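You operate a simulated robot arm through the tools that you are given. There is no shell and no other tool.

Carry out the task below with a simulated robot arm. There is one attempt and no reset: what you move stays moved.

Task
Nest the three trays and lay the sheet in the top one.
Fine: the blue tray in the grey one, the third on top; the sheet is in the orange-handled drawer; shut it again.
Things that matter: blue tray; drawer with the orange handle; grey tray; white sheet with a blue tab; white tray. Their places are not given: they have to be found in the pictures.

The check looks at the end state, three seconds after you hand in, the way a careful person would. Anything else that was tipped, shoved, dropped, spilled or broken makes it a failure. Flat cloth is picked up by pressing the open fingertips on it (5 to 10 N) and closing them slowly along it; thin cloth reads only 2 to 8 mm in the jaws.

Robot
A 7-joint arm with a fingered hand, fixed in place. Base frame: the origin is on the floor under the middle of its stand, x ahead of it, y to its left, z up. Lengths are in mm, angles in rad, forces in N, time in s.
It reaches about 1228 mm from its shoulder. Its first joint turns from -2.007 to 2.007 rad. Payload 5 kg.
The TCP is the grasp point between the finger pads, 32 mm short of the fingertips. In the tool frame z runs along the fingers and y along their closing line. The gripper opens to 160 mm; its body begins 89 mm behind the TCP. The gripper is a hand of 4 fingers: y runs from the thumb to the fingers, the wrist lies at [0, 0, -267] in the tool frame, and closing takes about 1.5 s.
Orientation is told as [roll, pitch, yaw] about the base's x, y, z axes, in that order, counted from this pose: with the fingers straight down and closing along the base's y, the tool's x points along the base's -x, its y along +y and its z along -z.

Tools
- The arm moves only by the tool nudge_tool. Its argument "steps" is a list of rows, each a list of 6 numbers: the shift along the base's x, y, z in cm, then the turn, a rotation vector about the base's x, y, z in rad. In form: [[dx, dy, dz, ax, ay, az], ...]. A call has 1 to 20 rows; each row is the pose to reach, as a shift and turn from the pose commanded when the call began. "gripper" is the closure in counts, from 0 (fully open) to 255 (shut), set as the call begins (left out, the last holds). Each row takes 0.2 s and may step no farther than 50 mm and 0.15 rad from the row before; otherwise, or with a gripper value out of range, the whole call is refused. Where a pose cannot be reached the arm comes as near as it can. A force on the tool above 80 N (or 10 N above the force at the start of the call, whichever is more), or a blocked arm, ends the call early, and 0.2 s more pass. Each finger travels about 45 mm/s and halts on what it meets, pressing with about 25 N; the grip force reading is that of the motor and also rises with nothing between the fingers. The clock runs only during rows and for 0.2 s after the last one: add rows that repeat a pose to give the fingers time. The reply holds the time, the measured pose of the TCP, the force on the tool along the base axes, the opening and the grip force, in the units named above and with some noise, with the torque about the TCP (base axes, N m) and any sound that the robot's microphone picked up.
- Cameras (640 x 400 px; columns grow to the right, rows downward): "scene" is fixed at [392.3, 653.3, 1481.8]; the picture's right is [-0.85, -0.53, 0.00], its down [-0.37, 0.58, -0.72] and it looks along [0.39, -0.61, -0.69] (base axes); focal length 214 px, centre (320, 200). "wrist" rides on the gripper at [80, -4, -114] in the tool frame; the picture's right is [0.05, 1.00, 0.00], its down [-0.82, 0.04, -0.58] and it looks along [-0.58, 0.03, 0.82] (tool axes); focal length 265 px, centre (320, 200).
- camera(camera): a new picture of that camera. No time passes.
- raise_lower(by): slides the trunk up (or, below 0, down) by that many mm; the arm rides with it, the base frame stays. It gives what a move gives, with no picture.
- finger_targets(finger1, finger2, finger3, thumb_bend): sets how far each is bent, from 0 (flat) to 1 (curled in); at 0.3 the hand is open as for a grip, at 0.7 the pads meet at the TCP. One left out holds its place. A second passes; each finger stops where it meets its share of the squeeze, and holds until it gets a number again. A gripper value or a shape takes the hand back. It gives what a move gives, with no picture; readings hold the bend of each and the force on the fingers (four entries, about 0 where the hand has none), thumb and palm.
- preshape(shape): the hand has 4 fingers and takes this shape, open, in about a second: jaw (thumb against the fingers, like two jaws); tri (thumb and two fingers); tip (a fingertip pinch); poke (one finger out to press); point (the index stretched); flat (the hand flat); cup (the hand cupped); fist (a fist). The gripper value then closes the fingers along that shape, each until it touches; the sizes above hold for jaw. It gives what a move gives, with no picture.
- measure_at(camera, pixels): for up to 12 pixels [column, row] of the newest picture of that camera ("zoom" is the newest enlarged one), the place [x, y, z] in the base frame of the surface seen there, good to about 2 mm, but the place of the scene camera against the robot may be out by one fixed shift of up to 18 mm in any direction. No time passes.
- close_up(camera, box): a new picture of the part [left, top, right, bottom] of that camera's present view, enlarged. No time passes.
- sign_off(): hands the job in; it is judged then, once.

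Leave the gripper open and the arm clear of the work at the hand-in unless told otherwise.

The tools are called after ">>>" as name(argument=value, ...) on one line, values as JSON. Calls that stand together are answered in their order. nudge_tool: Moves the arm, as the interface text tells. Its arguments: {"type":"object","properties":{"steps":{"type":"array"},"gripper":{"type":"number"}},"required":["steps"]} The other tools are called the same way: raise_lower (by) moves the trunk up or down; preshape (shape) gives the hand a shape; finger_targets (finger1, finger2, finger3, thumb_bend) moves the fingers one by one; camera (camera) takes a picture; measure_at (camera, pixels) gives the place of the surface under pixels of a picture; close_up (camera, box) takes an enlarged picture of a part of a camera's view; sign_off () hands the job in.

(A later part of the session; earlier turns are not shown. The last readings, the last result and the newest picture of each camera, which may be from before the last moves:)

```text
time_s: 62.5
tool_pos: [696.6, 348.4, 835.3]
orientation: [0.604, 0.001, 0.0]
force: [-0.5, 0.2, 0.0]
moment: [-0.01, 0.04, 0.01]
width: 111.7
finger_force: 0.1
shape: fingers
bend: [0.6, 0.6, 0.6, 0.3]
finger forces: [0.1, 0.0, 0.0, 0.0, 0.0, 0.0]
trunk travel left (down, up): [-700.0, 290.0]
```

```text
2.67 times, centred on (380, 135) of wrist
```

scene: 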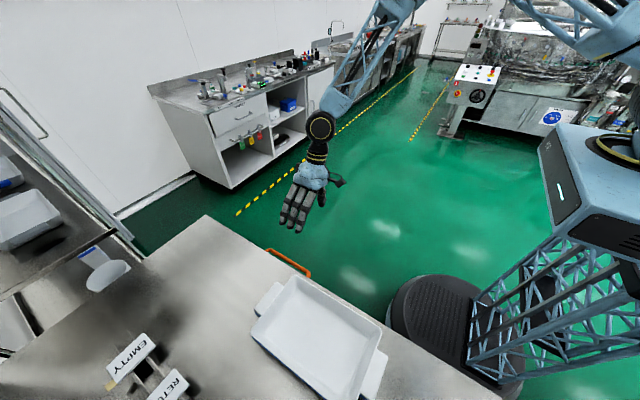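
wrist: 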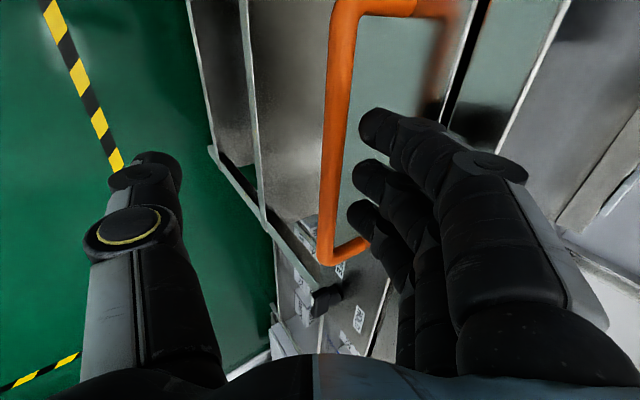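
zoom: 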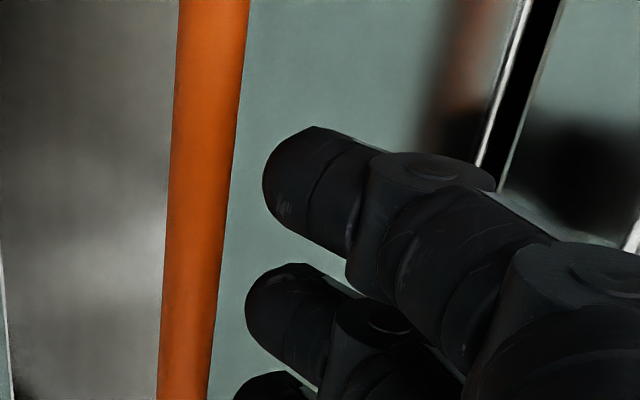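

The fingers are between the bar and the panel. I'll advance the remaining ~27 mm.

>>> nudge_tool(steps=[[0, 0.5, -0.75, 0, 0, 0], [0, 1.0, -1.5, 0, 0, 0], [0, 1.55, -2.25, 0, 0, 0], [0, 1.55, -2.25, 0, 0, 0]])

>>> camera(camera="wrist")

>>> close_up(camera="wrist", box=[260, 60, 500, 210])

```text
time_s: 63.5
tool_pos: [697.5, 364.4, 812.3]
orientation: [0.601, 0.004, 0.001]
force: [-0.4, 0.1, 0.1]
moment: [-0.01, 0.0, 0.01]
width: 112.0
finger_force: 0.0
shape: fingers
bend: [0.6, 0.6, 0.6, 0.3]
finger forces: [0.0, 0.1, 0.1, 0.0, 0.1, 0.0]
trunk travel left (down, up): [-700.0, 290.0]
```

```text
taken
```

wrist: 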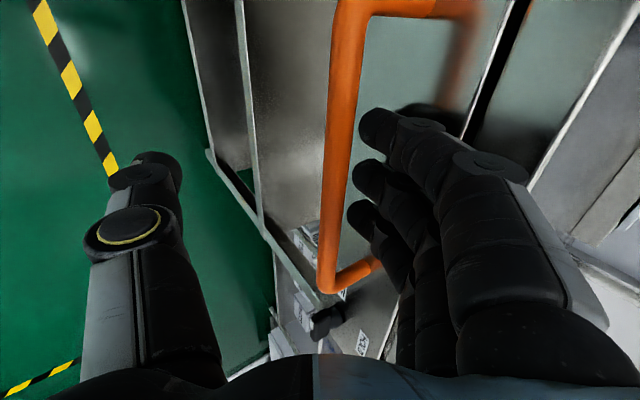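

```text
2.67 times, centred on (380, 135) of wrist
```

zoom: 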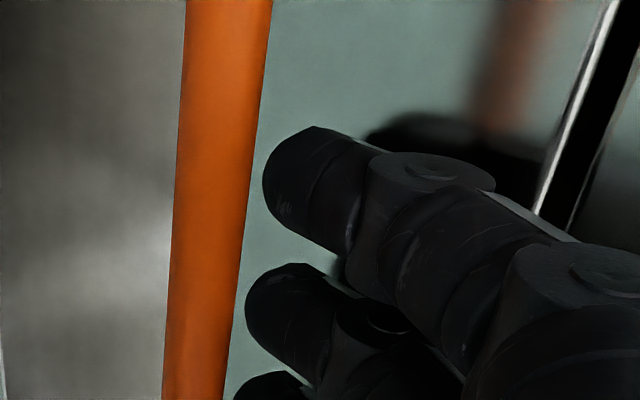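

The fingers are behind the bar without contact. I'll close fingers and thumb around the bar.

>>> finger_targets(finger1=0.72, finger2=0.72, finger3=0.72, thumb_bend=0.7)

>>> camera(camera="wrist")

```text
time_s: 64.5
tool_pos: [698.4, 364.1, 812.0]
orientation: [0.602, 0.002, 0.0]
force: [0.3, -0.9, -5.5]
moment: [0.01, 0.0, 0.02]
width: 23.3
finger_force: 2.4
shape: fingers
bend: [0.72, 0.72, 0.72, 0.69]
finger forces: [0.1, 0.1, 0.1, 0.0, 5.4, 0.0]
trunk travel left (down, up): [-700.0, 290.0]
```

```text
taken
```

wrist: 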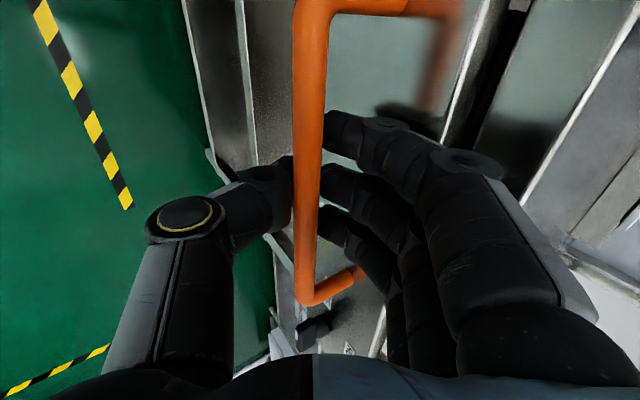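

The bar seems to have moved toward −y in the picture (the fingers nudged it). I'll measure it.

>>> measure_at(camera="wrist", pixels=[[300, 120], [308, 120], [316, 120], [312, 60], [360, 50], [330, 290], [380, 60], [420, 70]])

```text
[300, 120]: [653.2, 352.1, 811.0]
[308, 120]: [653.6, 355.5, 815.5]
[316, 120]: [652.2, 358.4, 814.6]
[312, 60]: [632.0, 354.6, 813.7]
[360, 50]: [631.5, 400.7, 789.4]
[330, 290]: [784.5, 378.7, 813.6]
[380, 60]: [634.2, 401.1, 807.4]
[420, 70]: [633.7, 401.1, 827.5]
```

The drawer slides freely (the panel already came from y=420 to 401). With the bar caught between thumb and fingers, I'll pull straight in −y by 150 mm.

>>> nudge_tool(steps=[[0, -1, 0, 0, 0, 0], [0, -2.5, 0, 0, 0, 0], [0, -4, 0, 0, 0, 0], [0, -5.5, 0, 0, 0, 0], [0, -7, 0, 0, 0, 0], [0, -8.5, 0, 0, 0, 0], [0, -10, 0, 0, 0, 0], [0, -11.5, 0, 0, 0, 0], [0, -13, 0, 0, 0, 0], [0, -14.2, 0, 0, 0, 0], [0, -15, 0, 0, 0, 0], [0, -15, 0, 0, 0, 0]])

>>> camera(camera="wrist")

>>> camera(camera="scene")

```text
time_s: 67.1
tool_pos: [697.3, 214.1, 811.7]
orientation: [0.601, 0.004, -0.002]
force: [-0.1, -0.7, -1.6]
moment: [-0.01, -0.01, -0.01]
width: 22.7
finger_force: 2.0
shape: fingers
bend: [0.72, 0.72, 0.72, 0.69]
finger forces: [0.5, 0.6, 0.4, 0.0, 2.4, 0.0]
trunk travel left (down, up): [-700.0, 290.0]
```

```text
taken
```

wrist: 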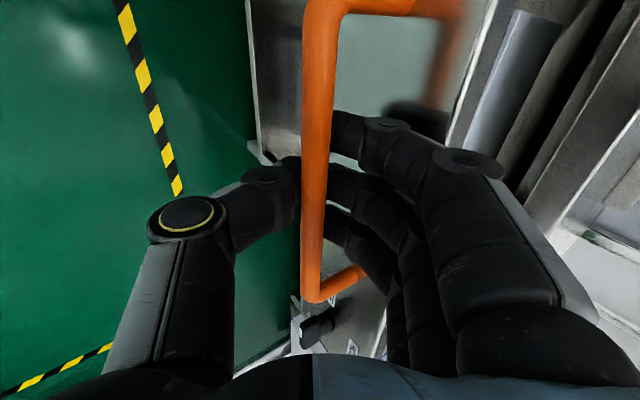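

```text
taken
```

scene: 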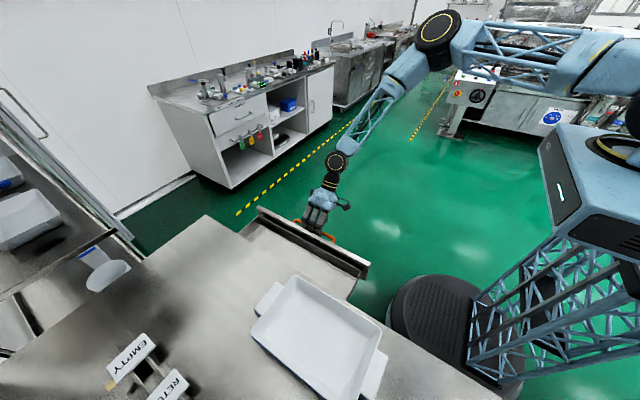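

The drawer opens. I'll zoom on it to see what's inside so far.

>>> close_up(camera="scene", box=[220, 190, 400, 303])

```text
3.54 times, centred on (310, 246) of scene
```

zoom: 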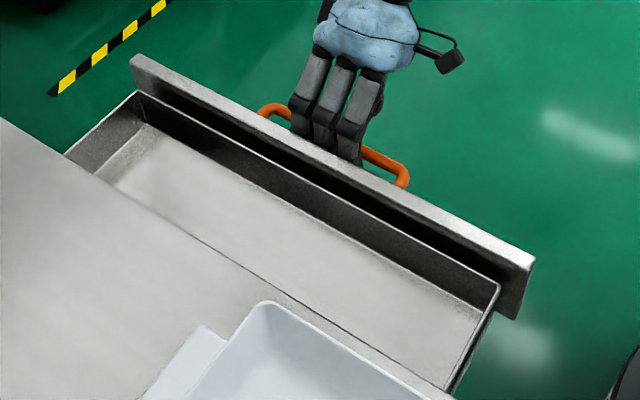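

The front of the drawer is empty so far. I'll pull another 100 mm.

>>> nudge_tool(steps=[[0, -1, 0, 0, 0, 0], [0, -2.2, 0, 0, 0, 0], [0, -3.4, 0, 0, 0, 0], [0, -4.6, 0, 0, 0, 0], [0, -5.8, 0, 0, 0, 0], [0, -7, 0, 0, 0, 0], [0, -8.2, 0, 0, 0, 0], [0, -9.2, 0, 0, 0, 0], [0, -10, 0, 0, 0, 0], [0, -10, 0, 0, 0, 0]])

>>> camera(camera="scene")

>>> close_up(camera="scene", box=[220, 190, 400, 303])

```text
time_s: 69.3
tool_pos: [697.1, 114.6, 811.4]
orientation: [0.602, 0.004, 0.0]
force: [1.4, 0.4, -2.1]
moment: [0.01, -0.03, 0.0]
width: 22.8
finger_force: 2.1
shape: fingers
bend: [0.72, 0.72, 0.72, 0.69]
finger forces: [0.8, 0.7, 0.4, 0.1, 2.6, 0.0]
trunk travel left (down, up): [-700.0, 290.0]
```

```text
taken
```

scene: 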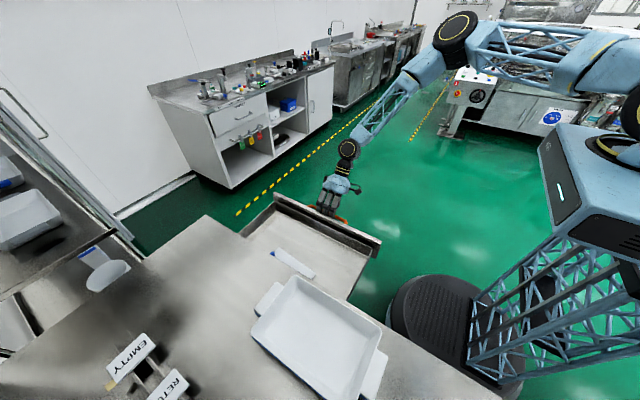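

```text
3.54 times, centred on (310, 246) of scene
```

zoom: 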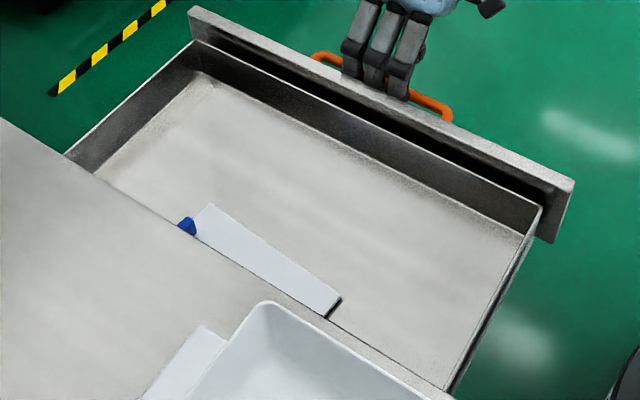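

The white sheet with its blue tab is coming into view at scene (295,262). I'll measure it and then pull a bit further in small steps while watching the force for a stop.

>>> measure_at(camera="zoom", pixels=[[210, 207], [338, 297], [188, 226], [200, 232], [260, 255], [190, 10], [570, 185], [430, 170], [280, 120], [320, 305], [200, 80], [520, 240]])

>>> nudge_tool(steps=[[0, -1, 0, 0, 0, 0], [0, -2, 0, 0, 0, 0], [0, -3, 0, 0, 0, 0], [0, -4, 0, 0, 0, 0], [0, -5, 0, 0, 0, 0], [0, -5, 0, 0, 0, 0]])

>>> close_up(camera="scene", box=[220, 190, 400, 303])

```text
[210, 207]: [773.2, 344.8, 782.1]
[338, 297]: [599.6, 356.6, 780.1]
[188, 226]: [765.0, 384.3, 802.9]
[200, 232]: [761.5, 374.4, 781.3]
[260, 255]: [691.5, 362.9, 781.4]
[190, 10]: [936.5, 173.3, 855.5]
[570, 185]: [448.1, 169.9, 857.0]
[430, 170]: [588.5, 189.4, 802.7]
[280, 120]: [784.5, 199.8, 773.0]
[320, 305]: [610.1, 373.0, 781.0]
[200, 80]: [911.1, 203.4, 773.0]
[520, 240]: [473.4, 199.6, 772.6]
```

```text
time_s: 70.7
tool_pos: [697.7, 66.5, 811.5]
orientation: [0.602, 0.007, 0.004]
force: [3.3, 24.4, -8.1]
moment: [0.0, -0.02, -0.06]
width: 27.6
finger_force: 12.5
shape: fingers
bend: [0.69, 0.69, 0.69, 0.7]
finger forces: [9.0, 8.7, 8.5, 0.0, 0.1, 0.1]
trunk travel left (down, up): [-700.0, 290.0]
```

```text
3.54 times, centred on (310, 246) of scene
```

zoom: 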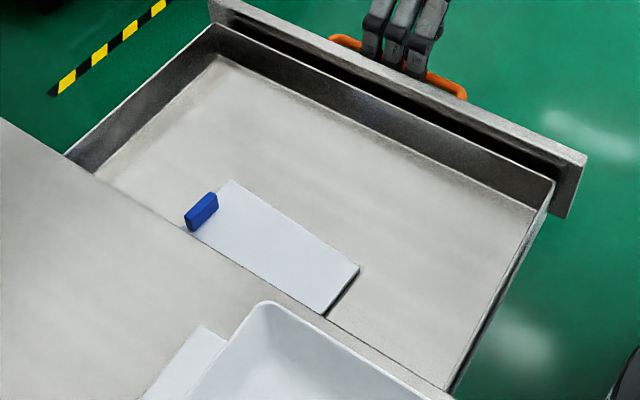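

The drawer reached its stop (24 N pull reaction). The sheet is a white plate with a standing blue tab. I'll ease back 5 mm toward +y to relax, then open the fingers to 0.6 and the thumb to 0.3.

>>> nudge_tool(steps=[[0, 0.4, 0, 0, 0, 0], [0, 0.7, 0, 0, 0, 0], [0, 0.7, 0, 0, 0, 0]])

>>> finger_targets(finger1=0.6, finger2=0.6, finger3=0.6, thumb_bend=0.3)

>>> camera(camera="wrist")

```text
time_s: 71.5
tool_pos: [696.2, 72.3, 813.1]
orientation: [0.601, 0.003, 0.0]
force: [-0.4, 9.9, -4.4]
moment: [0.01, 0.03, -0.02]
width: 25.0
finger_force: 6.2
shape: fingers
bend: [0.7, 0.7, 0.71, 0.7]
finger forces: [4.1, 4.0, 3.8, 0.0, 0.6, 0.0]
trunk travel left (down, up): [-700.0, 290.0]
```

```text
time_s: 72.5
tool_pos: [697.1, 71.0, 812.7]
orientation: [0.602, 0.003, 0.0]
force: [0.6, -1.3, 0.4]
moment: [0.02, 0.01, -0.02]
width: 110.6
finger_force: 0.6
shape: fingers
bend: [0.6, 0.6, 0.6, 0.3]
finger forces: [0.2, 0.4, 0.4, 0.0, 0.0, 0.1]
trunk travel left (down, up): [-700.0, 290.0]
```

```text
taken
```

wrist: 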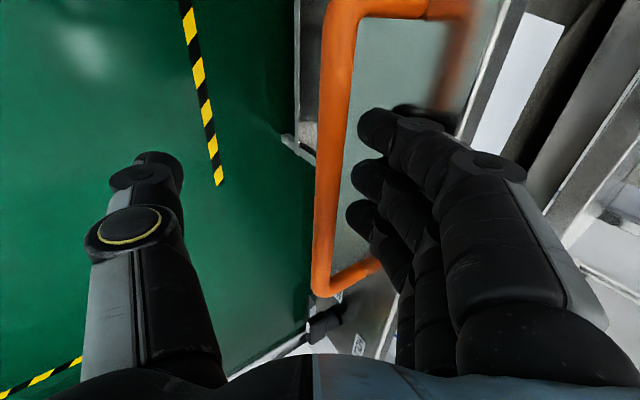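

The bar is free between thumb and fingers. I'll measure the bar and panel to confirm, then back the hand out along its own axis.

>>> measure_at(camera="wrist", pixels=[[325, 150], [332, 150], [338, 150], [365, 80], [400, 60], [470, 100], [365, 125], [420, 120]])

>>> nudge_tool(steps=[[0, -0.57, 0.83, 0, 0, 0], [0, -1.7, 2.5, 0, 0, 0], [0, -2.8, 4.1, 0, 0, 0], [0, -4.5, 6.6, 0, 0, 0], [0, -5.5, 9.5, 0, 0, 0], [0, -5.5, 13, 0, 0, 0], [0, -5.5, 17, 0, 0, 0], [0, -5.5, 21, 0, 0, 0], [0, -5.5, 21, 0, 0, 0]])

>>> camera(camera="wrist")

>>> camera(camera="scene")

>>> close_up(camera="scene", box=[220, 190, 400, 303])

```text
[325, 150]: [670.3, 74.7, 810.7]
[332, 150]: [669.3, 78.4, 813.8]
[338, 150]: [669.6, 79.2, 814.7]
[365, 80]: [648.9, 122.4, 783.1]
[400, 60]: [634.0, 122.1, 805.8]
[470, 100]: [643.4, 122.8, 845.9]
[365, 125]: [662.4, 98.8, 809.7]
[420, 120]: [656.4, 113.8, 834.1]
```

```text
time_s: 74.5
tool_pos: [696.1, 15.8, 1023.3]
orientation: [0.601, 0.003, -0.001]
force: [0.5, 0.5, -0.7]
moment: [0.02, -0.02, 0.0]
width: 110.7
finger_force: 0.0
shape: fingers
bend: [0.6, 0.6, 0.6, 0.3]
finger forces: [0.0, 0.0, 0.0, 0.0, 0.0, 0.0]
trunk travel left (down, up): [-700.0, 290.0]
```

```text
taken
```

wrist: 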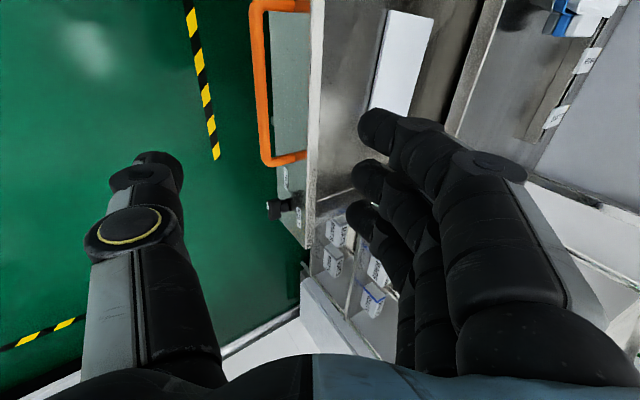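

```text
taken
```

scene: 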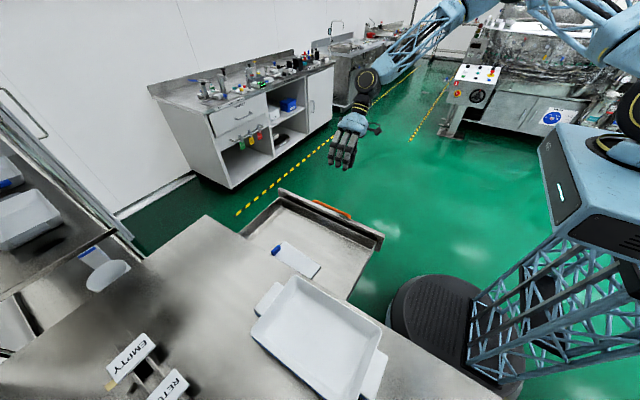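

```text
3.54 times, centred on (310, 246) of scene
```

zoom: 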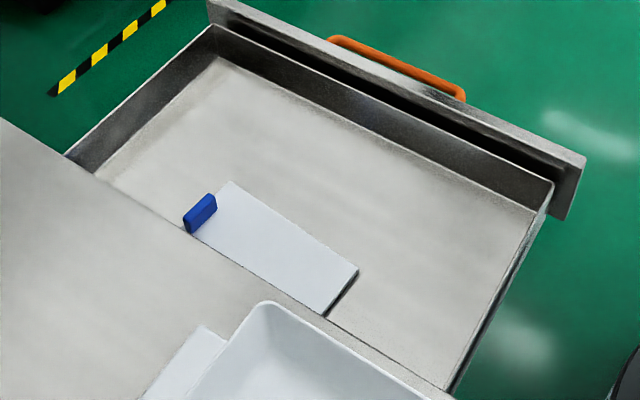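

The drawer is open with its panel at y≈122, and the sheet lies inside with the tab at its +x end. I'll straighten the hand, then yaw +90° and look into the drawer from above.

>>> nudge_tool(steps=[[0.5, 2, -0.5, -0.12, 0, 0], [1, 4, -1, -0.24, 0, 0], [1.5, 6, -1.5, -0.36, 0, 0], [2, 8, -2, -0.48, 0, 0], [2.5, 9, -2.5, -0.601, 0, 0], [2.5, 9, -2.5, -0.601, 0, 0]], gripper=0)

>>> nudge_tool(steps=[[0.3, 0.8, -0.3, 0, 0, 0.143], [0.6, 1.6, -0.6, 0, 0, 0.286], [0.9, 2.4, -0.9, 0, 0, 0.429], [1.2, 3.2, -1.2, 0, 0, 0.572], [1.5, 4, -1.5, 0, 0, 0.715], [1.8, 4.8, -1.8, 0, 0, 0.858], [2.1, 5.6, -2.2, 0, 0, 1.001], [2.4, 6.4, -2.6, 0, 0, 1.144], [2.7, 7.2, -3, 0, 0, 1.287], [3, 8, -3.4, 0, 0, 1.43], [3.2, 9, -3.8, 0, 0, 1.5708], [3.2, 9, -3.8, 0, 0, 1.5708]])

>>> camera(camera="wrist")

>>> close_up(camera="wrist", box=[180, 80, 460, 255])

```text
time_s: 75.9
tool_pos: [721.9, 104.7, 997.3]
orientation: [0.0, 0.002, -0.004]
force: [0.3, -0.8, 1.1]
moment: [0.06, -0.02, 0.0]
width: 160.0
finger_force: 0.1
shape: jaw
bend: [0.3, 0.3, 0.3, 0.3]
finger forces: [0.1, 0.0, 0.0, 0.1, 0.1, 0.0]
trunk travel left (down, up): [-700.0, 290.0]
```

```text
time_s: 78.5
tool_pos: [755.0, 196.6, 959.7]
orientation: [0.001, 0.003, 1.571]
force: [0.3, 0.7, 0.4]
moment: [0.0, -0.01, -0.01]
width: 159.8
finger_force: 0.0
shape: jaw
bend: [0.3, 0.3, 0.3, 0.3]
finger forces: [0.1, 0.0, 0.0, 0.0, 0.0, 0.0]
trunk travel left (down, up): [-700.0, 290.0]
```

```text
taken
```

wrist: 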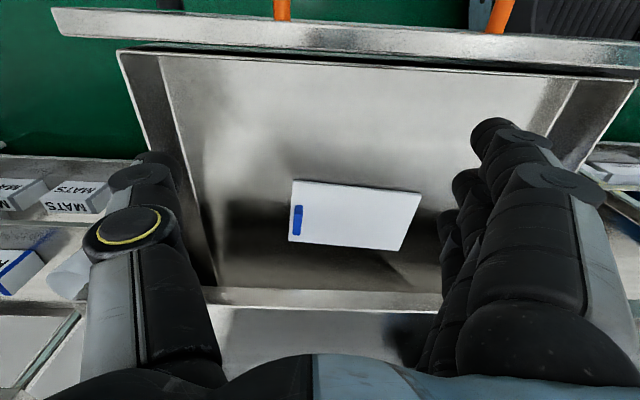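

```text
2.29 times, centred on (320, 168) of wrist
```

zoom: 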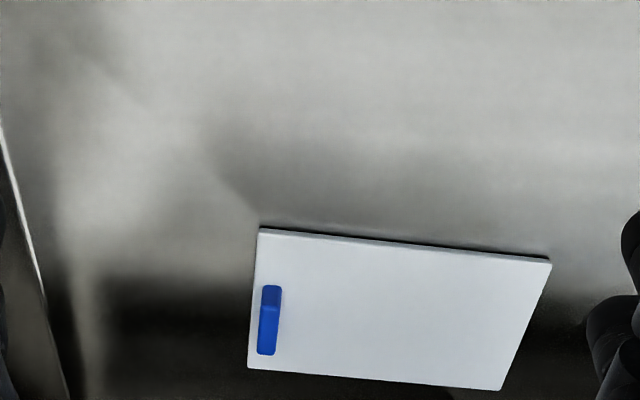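

I'll measure the sheet's corners and the tab in this zoom.

>>> measure_at(camera="zoom", pixels=[[263, 232], [548, 262], [500, 385], [252, 364], [272, 290], [267, 350], [270, 315], [278, 320], [262, 320], [300, 320], [400, 310], [400, 200]])

>>> close_up(camera="wrist", box=[270, 170, 350, 250])

```text
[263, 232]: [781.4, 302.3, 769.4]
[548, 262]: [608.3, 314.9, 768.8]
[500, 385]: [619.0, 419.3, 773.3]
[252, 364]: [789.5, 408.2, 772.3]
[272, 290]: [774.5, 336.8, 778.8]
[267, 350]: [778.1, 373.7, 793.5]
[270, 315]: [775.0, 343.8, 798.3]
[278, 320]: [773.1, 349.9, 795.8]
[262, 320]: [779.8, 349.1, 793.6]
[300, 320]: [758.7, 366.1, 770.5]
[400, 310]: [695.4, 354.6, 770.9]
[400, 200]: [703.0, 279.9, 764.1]
```

```text
5.00 times, centred on (310, 210) of wrist
```

zoom: 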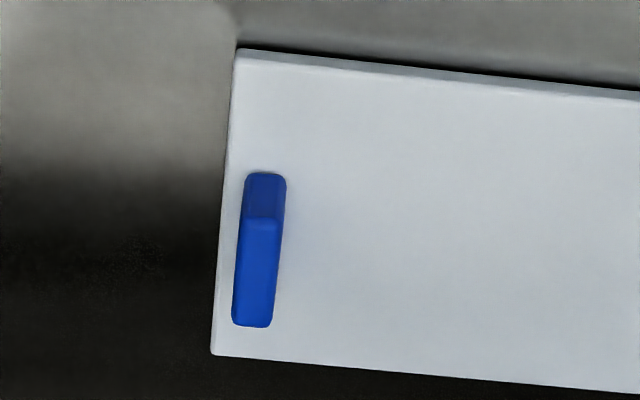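

The sheet is a thin stiff plate about 173 × 107 mm, yawed about −0.075 rad, top z≈770. Its tab stands at about (776, 356) from z≈771 to ≈796, thin along x. I'll pre-close the jaw to a narrow opening and move above the tab with the yaw matched.

>>> nudge_tool(steps=[[0.4, 3.2, -0.2, 0, 0, -0.015], [0.8, 6.4, -0.4, 0, 0, -0.03], [1.2, 9.6, -0.6, 0, 0, -0.045], [1.6, 12.8, -1, 0, 0, -0.06], [2.1, 15.9, -2, 0, 0, -0.075], [2.1, 15.9, -3, 0, 0, -0.075], [2.1, 15.9, -3, 0, 0, -0.075], [2.1, 15.9, -3, 0, 0, -0.075]], gripper=190)

>>> camera(camera="wrist")

>>> close_up(camera="wrist", box=[200, 60, 440, 210])

```text
time_s: 80.3
tool_pos: [774.7, 356.3, 930.0]
orientation: [0.002, 0.004, 1.494]
force: [0.2, -0.2, -0.1]
moment: [-0.01, -0.03, 0.0]
width: 41.3
finger_force: 0.0
shape: jaw
bend: [0.73, 0.73, 0.73, 0.7]
finger forces: [0.0, 0.0, 0.1, 0.0, 0.0, 0.0]
trunk travel left (down, up): [-700.0, 290.0]
```

```text
taken
```

wrist: 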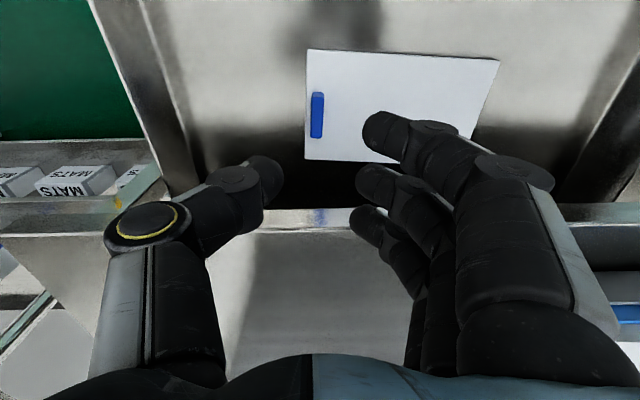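

```text
2.67 times, centred on (320, 135) of wrist
```

zoom: 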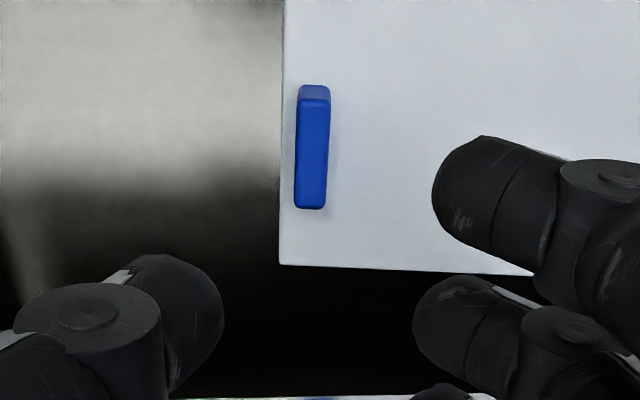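

The opening is now 41 mm. I'll measure the thumb tip and fingertips here, plus the tab again, to line up.

>>> measure_at(camera="wrist", pixels=[[281, 178], [275, 165], [262, 165], [364, 132], [357, 182], [351, 215], [370, 120], [317, 98], [316, 130], [313, 115], [322, 115], [306, 100]])

```text
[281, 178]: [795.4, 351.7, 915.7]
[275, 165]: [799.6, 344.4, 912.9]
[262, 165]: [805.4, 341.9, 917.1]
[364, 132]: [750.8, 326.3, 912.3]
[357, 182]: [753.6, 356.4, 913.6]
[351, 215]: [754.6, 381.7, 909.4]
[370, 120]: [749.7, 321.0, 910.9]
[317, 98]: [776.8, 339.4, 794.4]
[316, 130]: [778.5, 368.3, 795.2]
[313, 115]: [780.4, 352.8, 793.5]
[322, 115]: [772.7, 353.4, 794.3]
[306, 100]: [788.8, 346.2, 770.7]
```

Tips are at x≈795 (thumb) and ≈753 (fingers), and the tab spans x 772.7–780.4, y 339–372. I'll shift +2 mm in x and descend in stages to z≈806.

>>> nudge_tool(steps=[[0.2, -0.05, -3, 0, 0, 0], [0.2, -0.05, -6, 0, 0, 0], [0.2, -0.05, -9, 0, 0, 0], [0.2, -0.05, -11, 0, 0, 0], [0.2, -0.05, -12.2, 0, 0, 0], [0.2, -0.05, -12.2, 0, 0, 0]])

>>> camera(camera="wrist")

>>> close_up(camera="wrist", box=[200, 60, 440, 260])

>>> close_up(camera="scene", box=[220, 190, 400, 303])

```text
time_s: 81.7
tool_pos: [778.8, 354.3, 807.1]
orientation: [0.002, 0.004, 1.494]
force: [-0.5, 0.0, 0.0]
moment: [0.0, 0.0, 0.01]
width: 41.4
finger_force: 0.0
shape: jaw
bend: [0.73, 0.73, 0.73, 0.7]
finger forces: [0.1, 0.0, 0.0, 0.0, 0.0, 0.1]
trunk travel left (down, up): [-700.0, 290.0]
```

```text
taken
```

wrist: 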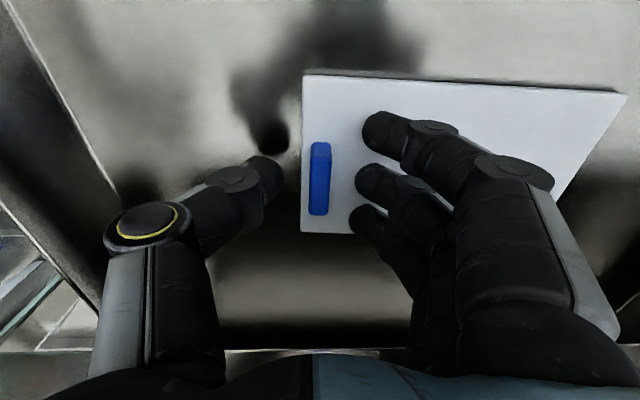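

```text
2.00 times, centred on (320, 160) of wrist
```

zoom: 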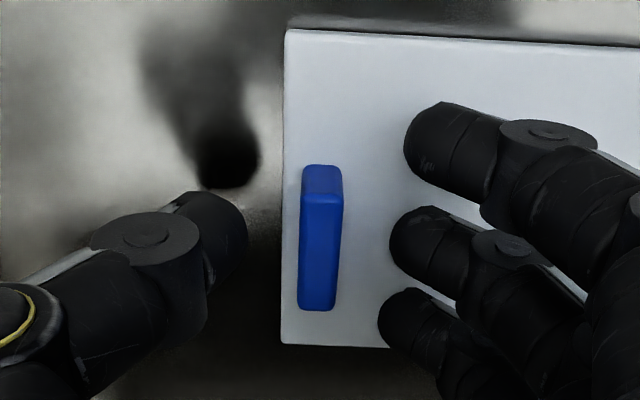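

```text
3.54 times, centred on (310, 246) of scene
```

zoom: 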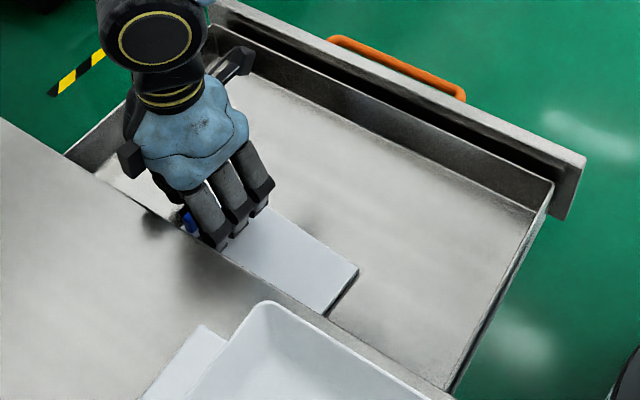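

The tab sits centred between the thumb and middle finger. I'll measure tip heights against the sheet before the last few millimetres.

>>> measure_at(camera="zoom", pixels=[[243, 230], [230, 210], [394, 240], [380, 318], [408, 145], [400, 260], [320, 210], [318, 300], [302, 240], [340, 240], [360, 240], [290, 320]])

```text
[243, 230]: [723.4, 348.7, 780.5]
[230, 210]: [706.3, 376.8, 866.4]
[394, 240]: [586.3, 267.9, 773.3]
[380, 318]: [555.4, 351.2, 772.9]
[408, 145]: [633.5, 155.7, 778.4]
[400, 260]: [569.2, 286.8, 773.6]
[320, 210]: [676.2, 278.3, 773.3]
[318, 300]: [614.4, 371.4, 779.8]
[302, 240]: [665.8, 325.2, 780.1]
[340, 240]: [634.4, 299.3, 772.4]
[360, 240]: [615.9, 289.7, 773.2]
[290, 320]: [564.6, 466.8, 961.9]
```

That zoom reference was the scene one, so I'll repeat on the wrist picture pixels.

>>> measure_at(camera="wrist", pixels=[[281, 176], [275, 165], [357, 180], [351, 217], [364, 132], [320, 150], [319, 165], [317, 205], [311, 180], [329, 180], [342, 180], [306, 200]])

```text
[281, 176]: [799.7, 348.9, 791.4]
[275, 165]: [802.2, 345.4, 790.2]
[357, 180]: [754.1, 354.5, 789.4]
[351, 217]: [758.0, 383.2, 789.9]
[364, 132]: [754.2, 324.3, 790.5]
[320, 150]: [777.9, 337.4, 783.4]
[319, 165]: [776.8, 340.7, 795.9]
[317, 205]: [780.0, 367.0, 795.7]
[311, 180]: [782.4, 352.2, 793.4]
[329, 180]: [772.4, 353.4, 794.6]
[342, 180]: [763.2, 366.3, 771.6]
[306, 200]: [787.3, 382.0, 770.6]
```

The fingertips are roughly 12 mm above the sheet. I'll lower another 7 mm, watching the force.

>>> nudge_tool(steps=[[0, 0, -0.35, 0, 0, 0], [0, 0, -0.7, 0, 0, 0], [0, 0, -0.7, 0, 0, 0]])

```text
time_s: 82.5
tool_pos: [777.7, 355.8, 802.5]
orientation: [-0.002, 0.003, 1.494]
force: [-3.2, 0.2, 22.0]
moment: [0.06, 0.75, 0.05]
width: 41.9
finger_force: 0.0
shape: jaw
bend: [0.74, 0.74, 0.74, 0.7]
finger forces: [6.7, 7.1, 7.4, 0.1, 0.0, 0.1]
trunk travel left (down, up): [-700.0, 290.0]
```

The fingertips touched the sheet (22 N) at TCP z≈803, so the tips reach 32 mm below TCP. I'll rise to TCP z≈806.5 (tips about 4 mm above the sheet), then close on the tab.

>>> nudge_tool(steps=[[0, 0, 0.4, 0, 0, 0], [0, 0, 0.65, 0, 0, 0], [0, 0, 0.65, 0, 0, 0]])

>>> nudge_tool(steps=[[0, 0, 0, 0, 0, 0], [0, 0, 0, 0, 0, 0], [0, 0, 0, 0, 0, 0], [0, 0, 0, 0, 0, 0], [0, 0, 0, 0, 0, 0], [0, 0, 0, 0, 0, 0], [0, 0, 0, 0, 0, 0]], gripper=250)

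>>> camera(camera="wrist")

>>> close_up(camera="wrist", box=[200, 60, 440, 260])

```text
time_s: 83.3
tool_pos: [776.7, 355.6, 807.1]
orientation: [0.001, 0.004, 1.495]
force: [0.3, -0.2, -1.3]
moment: [0.01, -0.04, -0.02]
width: 40.9
finger_force: 0.0
shape: jaw
bend: [0.73, 0.73, 0.73, 0.7]
finger forces: [0.1, 0.1, 0.0, 0.0, 0.0, 0.1]
trunk travel left (down, up): [-700.0, 290.0]
```

```text
time_s: 84.9
tool_pos: [777.2, 355.3, 807.3]
orientation: [0.001, 0.005, 1.493]
force: [-0.3, 0.7, 1.1]
moment: [0.03, 0.12, 0.04]
width: 0.3
finger_force: 25.3
shape: jaw
bend: [0.68, 0.71, 0.7, 0.7]
finger forces: [0.0, 12.3, 7.6, 0.0, 20.0, 0.0]
trunk travel left (down, up): [-700.0, 290.0]
```

```text
taken
```

wrist: 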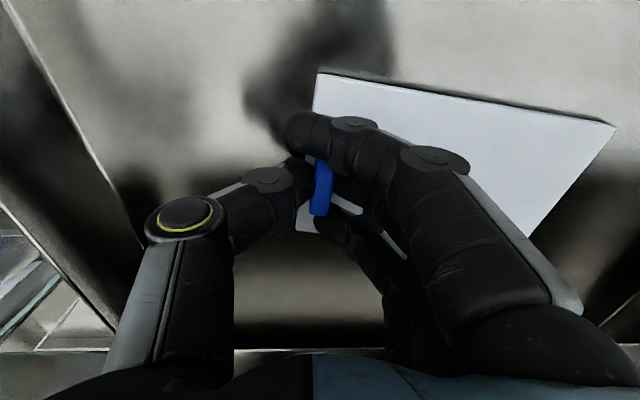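

```text
2.00 times, centred on (320, 160) of wrist
```

zoom: 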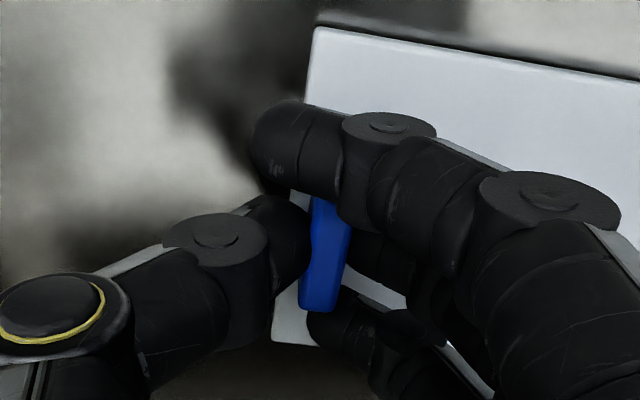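

The middle and ring fingers and the thumb pinch the tab (12, 8 and 20 N); the index finger slipped past its near end and the sheet turned slightly. I'll try a slow lift of 20 mm and look.

>>> nudge_tool(steps=[[0, 0, 0.4, 0, 0, 0], [0, 0, 0.8, 0, 0, 0], [0, 0, 1.2, 0, 0, 0], [0, 0, 1.6, 0, 0, 0], [0, 0, 2, 0, 0, 0], [0, 0, 2, 0, 0, 0]])

>>> camera(camera="wrist")

>>> close_up(camera="scene", box=[220, 190, 400, 303])

```text
time_s: 86.3
tool_pos: [778.1, 354.7, 826.2]
orientation: [0.003, 0.002, 1.495]
force: [0.9, -0.4, 0.4]
moment: [0.0, -0.01, -0.03]
width: 0.3
finger_force: 24.8
shape: jaw
bend: [0.68, 0.7, 0.69, 0.71]
finger forces: [0.0, 12.4, 8.7, 0.0, 20.3, 0.0]
trunk travel left (down, up): [-700.0, 290.0]
```

```text
taken
```

wrist: 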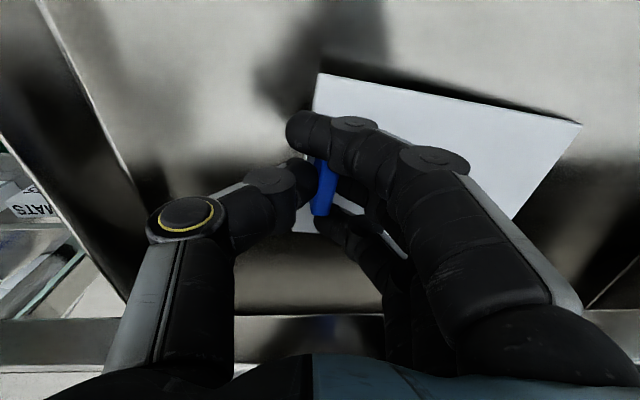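

```text
3.54 times, centred on (310, 246) of scene
```

zoom: 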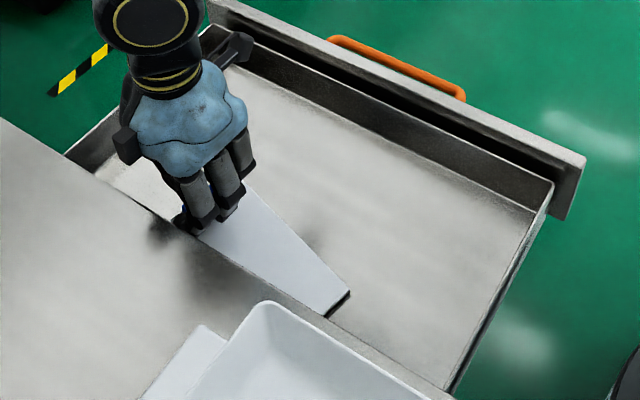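

The tab end is up, but the far end may still rest on the drawer floor. I'll measure the tilt.

>>> measure_at(camera="wrist", pixels=[[322, 80], [400, 95], [480, 110], [570, 126], [520, 205], [470, 165], [322, 165], [320, 205], [305, 225]])

```text
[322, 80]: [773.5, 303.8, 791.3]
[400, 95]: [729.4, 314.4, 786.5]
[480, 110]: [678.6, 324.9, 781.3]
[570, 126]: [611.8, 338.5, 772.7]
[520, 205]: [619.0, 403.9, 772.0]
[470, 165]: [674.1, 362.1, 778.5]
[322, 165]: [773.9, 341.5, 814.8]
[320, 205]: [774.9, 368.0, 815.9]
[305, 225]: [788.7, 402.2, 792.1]
```

The sheet is tilted 0.12 rad, far end still near the floor (z 772). I'll lift another 30 mm to see whether the pinch holds it up.

>>> nudge_tool(steps=[[0, 0, 0.5, 0, 0, 0], [0, 0, 1, 0, 0, 0], [0, 0, 1.5, 0, 0, 0], [0, 0, 2, 0, 0, 0], [0, 0, 2.5, 0, 0, 0], [0, 0, 3, 0, 0, 0], [0, 0, 3, 0, 0, 0]])

>>> camera(camera="wrist")

>>> close_up(camera="scene", box=[220, 190, 400, 303])

>>> measure_at(camera="wrist", pixels=[[322, 80], [400, 95], [480, 115], [530, 135], [500, 190], [470, 165], [322, 165], [320, 205], [305, 225]])

```text
time_s: 87.9
tool_pos: [776.9, 354.7, 856.1]
orientation: [0.002, 0.004, 1.493]
force: [-0.2, -0.2, -0.1]
moment: [-0.01, -0.04, 0.01]
width: 0.3
finger_force: 25.3
shape: jaw
bend: [0.68, 0.7, 0.69, 0.71]
finger forces: [0.0, 12.3, 9.6, 0.0, 20.4, 0.0]
trunk travel left (down, up): [-700.0, 290.0]
```

```text
taken
```

wrist: 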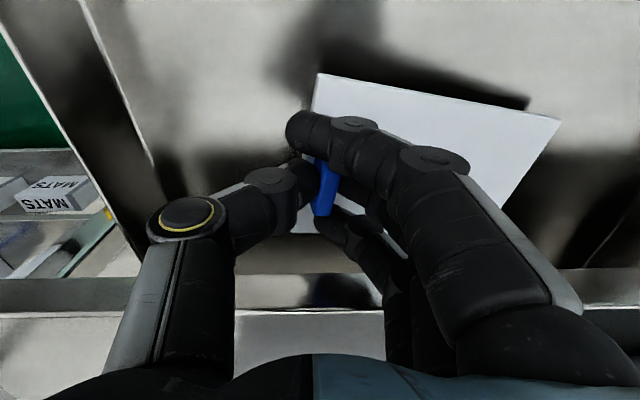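

```text
3.54 times, centred on (310, 246) of scene
```

zoom: 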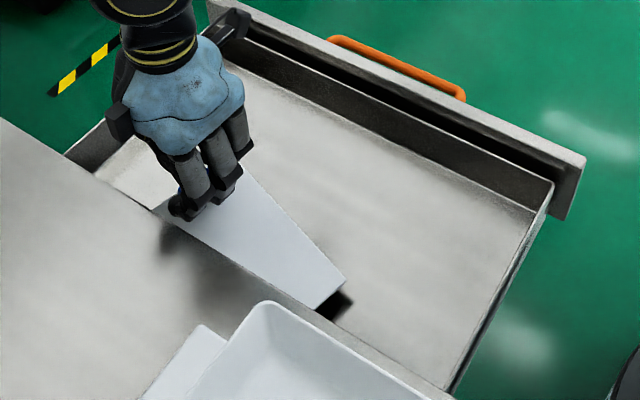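

```text
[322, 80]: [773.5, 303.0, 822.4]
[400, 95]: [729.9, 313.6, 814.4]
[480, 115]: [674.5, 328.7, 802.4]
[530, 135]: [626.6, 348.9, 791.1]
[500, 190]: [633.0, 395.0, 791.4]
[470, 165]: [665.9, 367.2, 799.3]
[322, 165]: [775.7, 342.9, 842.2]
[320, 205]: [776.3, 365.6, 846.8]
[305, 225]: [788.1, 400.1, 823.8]
```

The pinch holds: the sheet is airborne at about 0.21 rad tilt. Its far +y corner is still under the bench edge, so I'll first move −y by 65 mm at this height, then lift straight up.

>>> nudge_tool(steps=[[0, -0.4, 0, 0, 0, 0], [0, -1.2, 0, 0, 0, 0], [0, -2.2, 0, 0, 0, 0], [0, -3.2, 0, 0, 0, 0], [0, -4.2, 0, 0, 0, 0], [0, -5.2, 0, 0, 0, 0], [0, -6.1, 0, 0, 0, 0], [0, -6.5, 0, 0, 0, 0], [0, -6.5, 0, 0, 0, 0]])

>>> nudge_tool(steps=[[0, 0, 0.4, 0, 0, 0], [0, 0, 1.2, 0, 0, 0], [0, 0, 2.4, 0, 0, 0], [0, 0, 3.9, 0, 0, 0], [0, 0, 5.4, 0, 0, 0], [0, 0, 6.9, 0, 0, 0], [0, 0, 8.4, 0, 0, 0], [0, 0, 9.9, 0, 0, 0], [0, 0, 11.4, 0, 0, 0], [0, 0, 12.9, 0, 0, 0], [0, 0, 14.4, 0, 0, 0], [0, 0, 15.9, 0, 0, 0], [0, 0, 17.4, 0, 0, 0], [0, 0, 18.9, 0, 0, 0], [0, 0, 20.4, 0, 0, 0], [0, 0, 21.6, 0, 0, 0], [0, 0, 22.4, 0, 0, 0], [0, 0, 22.4, 0, 0, 0]])

>>> camera(camera="wrist")

>>> camera(camera="scene")

```text
time_s: 89.9
tool_pos: [777.6, 289.6, 857.0]
orientation: [0.002, 0.003, 1.494]
force: [0.3, -0.1, -0.5]
moment: [0.03, -0.06, -0.01]
width: 0.0
finger_force: 25.0
shape: jaw
bend: [0.68, 0.7, 0.69, 0.71]
finger forces: [0.0, 12.3, 9.5, 0.0, 20.3, 0.0]
trunk travel left (down, up): [-700.0, 290.0]
```

```text
time_s: 93.7
tool_pos: [776.9, 289.9, 1080.4]
orientation: [0.002, 0.003, 1.494]
force: [-0.7, -0.9, -0.6]
moment: [0.0, -0.06, -0.01]
width: 0.4
finger_force: 25.0
shape: jaw
bend: [0.68, 0.7, 0.69, 0.71]
finger forces: [0.0, 12.3, 9.6, 0.0, 20.4, 0.0]
trunk travel left (down, up): [-700.0, 290.0]
```

```text
taken
```

wrist: 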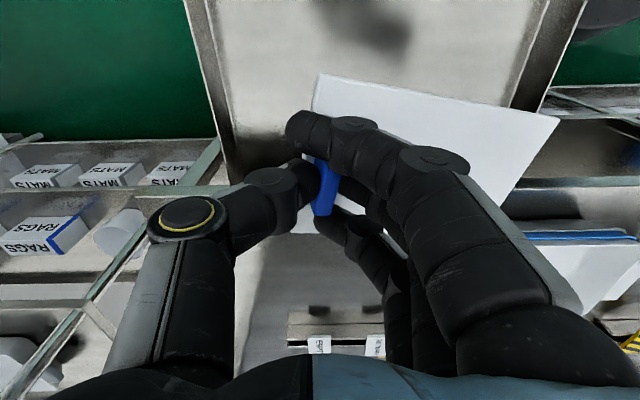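

```text
taken
```

scene: 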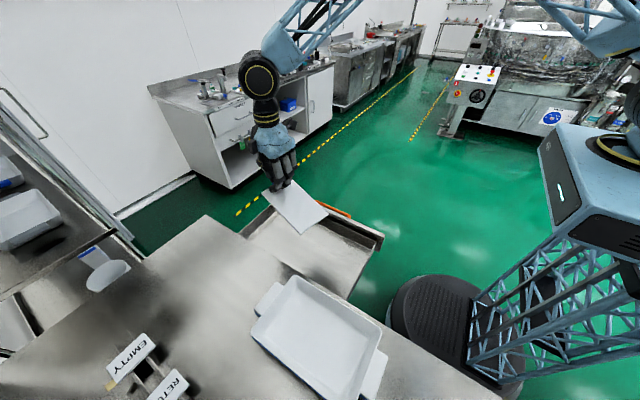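

The sheet is held steadily. I'll measure its attitude in the hand: near edge and far end.

>>> measure_at(camera="wrist", pixels=[[319, 77], [330, 80], [400, 92], [480, 107], [550, 119], [557, 121], [530, 160], [510, 190], [470, 165], [308, 228], [298, 230], [322, 190]])

```text
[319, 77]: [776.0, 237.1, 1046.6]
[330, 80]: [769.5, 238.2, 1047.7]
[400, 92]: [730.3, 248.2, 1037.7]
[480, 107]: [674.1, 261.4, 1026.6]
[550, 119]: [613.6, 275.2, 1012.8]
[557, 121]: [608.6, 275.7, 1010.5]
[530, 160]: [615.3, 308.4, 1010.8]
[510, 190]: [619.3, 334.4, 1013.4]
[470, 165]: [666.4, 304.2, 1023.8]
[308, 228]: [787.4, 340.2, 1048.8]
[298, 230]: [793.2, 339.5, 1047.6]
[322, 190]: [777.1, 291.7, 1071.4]
```

The sheet's centre is 76.5 mm behind the TCP in x, with yaw ≈ −0.21 and tilt ≈ 0.21. I'll carry it over the white tray while turning +0.21 rad, to TCP ≈ (550, 537, 1080).

>>> nudge_tool(steps=[[-0.5, 0.6, 0, 0, 0, 0.005], [-1.6, 1.8, 0, 0, 0, 0.015], [-3.2, 3.5, 0, 0, 0, 0.03], [-4.9, 5.3, 0, 0, 0, 0.045], [-6.6, 7.2, 0, 0, 0, 0.06], [-8.3, 9.1, 0, 0, 0, 0.076], [-10, 11, 0, 0, 0, 0.092], [-11.7, 12.8, 0, 0, 0, 0.108], [-13.4, 14.6, 0, 0, 0, 0.124], [-15.1, 16.4, 0, 0, 0, 0.14], [-16.8, 18.2, 0, 0, 0, 0.155], [-18.5, 20, 0, 0, 0, 0.17], [-20.2, 21.8, 0, 0, 0, 0.185], [-21.6, 23.4, 0, 0, 0, 0.198], [-22.4, 24.3, 0, 0, 0, 0.207], [-22.73, 24.69, 0, 0, 0, 0.21], [-22.73, 24.69, 0, 0, 0, 0.21]])

>>> camera(camera="wrist")

>>> camera(camera="scene")

```text
time_s: 97.3
tool_pos: [550.3, 537.8, 1081.8]
orientation: [0.002, 0.004, 1.705]
force: [0.0, -0.5, -0.8]
moment: [0.01, -0.03, -0.01]
width: 0.0
finger_force: 25.1
shape: jaw
bend: [0.68, 0.7, 0.69, 0.71]
finger forces: [0.0, 12.3, 9.4, 0.0, 20.2, 0.1]
trunk travel left (down, up): [-700.0, 290.0]
```

```text
taken
```

wrist: 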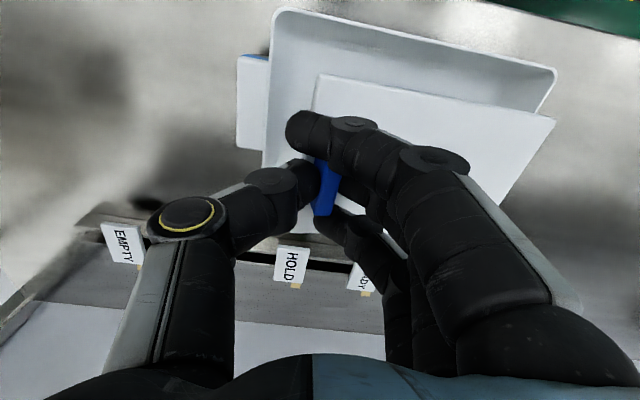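

```text
taken
```

scene: 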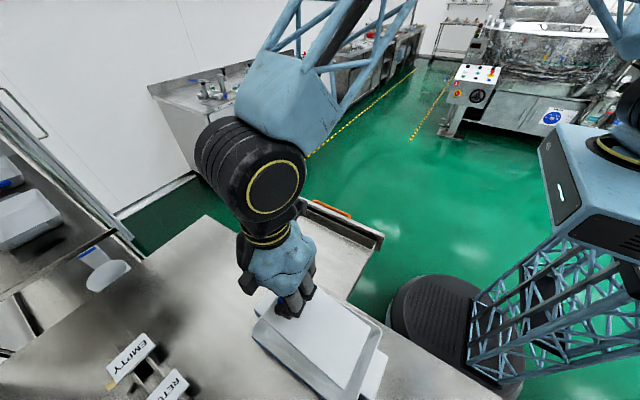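

Now I'll measure the sheet's corners and the tray's rim in this wrist view to refine the alignment.

>>> measure_at(camera="wrist", pixels=[[319, 77], [330, 80], [400, 92], [480, 107], [550, 119], [530, 160], [510, 190], [305, 228], [298, 230], [310, 13], [545, 70], [280, 12]])

>>> close_up(camera="wrist", box=[230, 0, 580, 240])

```text
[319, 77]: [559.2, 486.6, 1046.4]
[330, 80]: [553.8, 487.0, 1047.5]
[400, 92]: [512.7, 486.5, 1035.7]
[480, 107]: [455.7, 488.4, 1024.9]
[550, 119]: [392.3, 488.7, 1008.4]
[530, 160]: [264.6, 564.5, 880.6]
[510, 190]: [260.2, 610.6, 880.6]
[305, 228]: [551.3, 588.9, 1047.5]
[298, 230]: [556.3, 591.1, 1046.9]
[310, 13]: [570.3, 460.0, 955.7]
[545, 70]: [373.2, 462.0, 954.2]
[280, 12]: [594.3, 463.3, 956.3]
```

```text
1.67 times, centred on (405, 120) of wrist
```

zoom: 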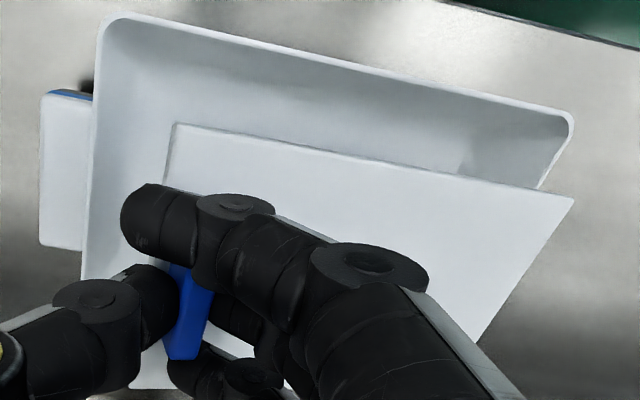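

The sheet's yaw is now ≈0 and its centre is at about (472.5, 540.5), against the tray centre y=539. I'll check how far the thumb sticks out toward the tray's end wall (x=598) before lowering.

>>> measure_at(camera="wrist", pixels=[[290, 170], [250, 172], [240, 190], [215, 195], [205, 210], [240, 240], [160, 215], [150, 235], [300, 195], [265, 180], [220, 245], [190, 270]])

```text
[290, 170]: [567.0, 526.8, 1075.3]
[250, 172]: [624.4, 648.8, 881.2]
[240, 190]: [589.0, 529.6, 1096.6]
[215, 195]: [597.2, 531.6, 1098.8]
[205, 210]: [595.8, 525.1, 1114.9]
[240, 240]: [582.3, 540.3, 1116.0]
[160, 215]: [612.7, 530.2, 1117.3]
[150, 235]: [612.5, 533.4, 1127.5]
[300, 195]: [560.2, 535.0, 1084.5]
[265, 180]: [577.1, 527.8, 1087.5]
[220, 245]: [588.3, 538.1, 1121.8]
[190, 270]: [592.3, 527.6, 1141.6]
```

At the final height the thumb will clear the tray's end wall by about 10 mm, so on release I'll mainly open the fingers. Lowering now to TCP z≈1000, with −1.5 mm in y.

>>> nudge_tool(steps=[[0, -0.15, -1, 0, 0, 0], [0, -0.15, -2.5, 0, 0, 0], [0, -0.15, -4, 0, 0, 0], [0, -0.15, -5.5, 0, 0, 0], [0, -0.15, -7, 0, 0, 0], [0, -0.15, -8, 0, 0, 0], [0, -0.15, -8, 0, 0, 0]])

>>> camera(camera="wrist")

>>> close_up(camera="scene", box=[220, 240, 460, 390])

```text
time_s: 98.9
tool_pos: [551.1, 535.7, 999.7]
orientation: [0.003, 0.003, 1.703]
force: [0.1, 0.1, -1.0]
moment: [-0.01, -0.04, -0.02]
width: 0.0
finger_force: 25.0
shape: jaw
bend: [0.68, 0.7, 0.69, 0.71]
finger forces: [0.0, 12.2, 9.4, 0.1, 20.2, 0.0]
trunk travel left (down, up): [-700.0, 290.0]
```

```text
taken
```

wrist: 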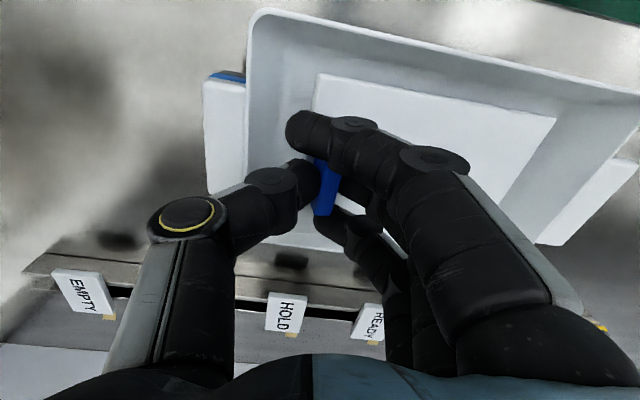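

```text
2.67 times, centred on (340, 315) of scene
```

zoom: 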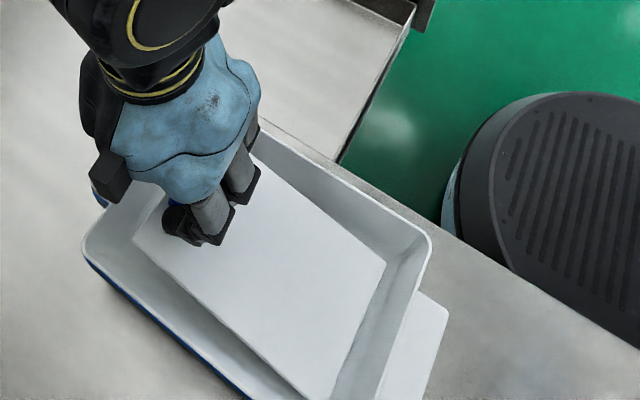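

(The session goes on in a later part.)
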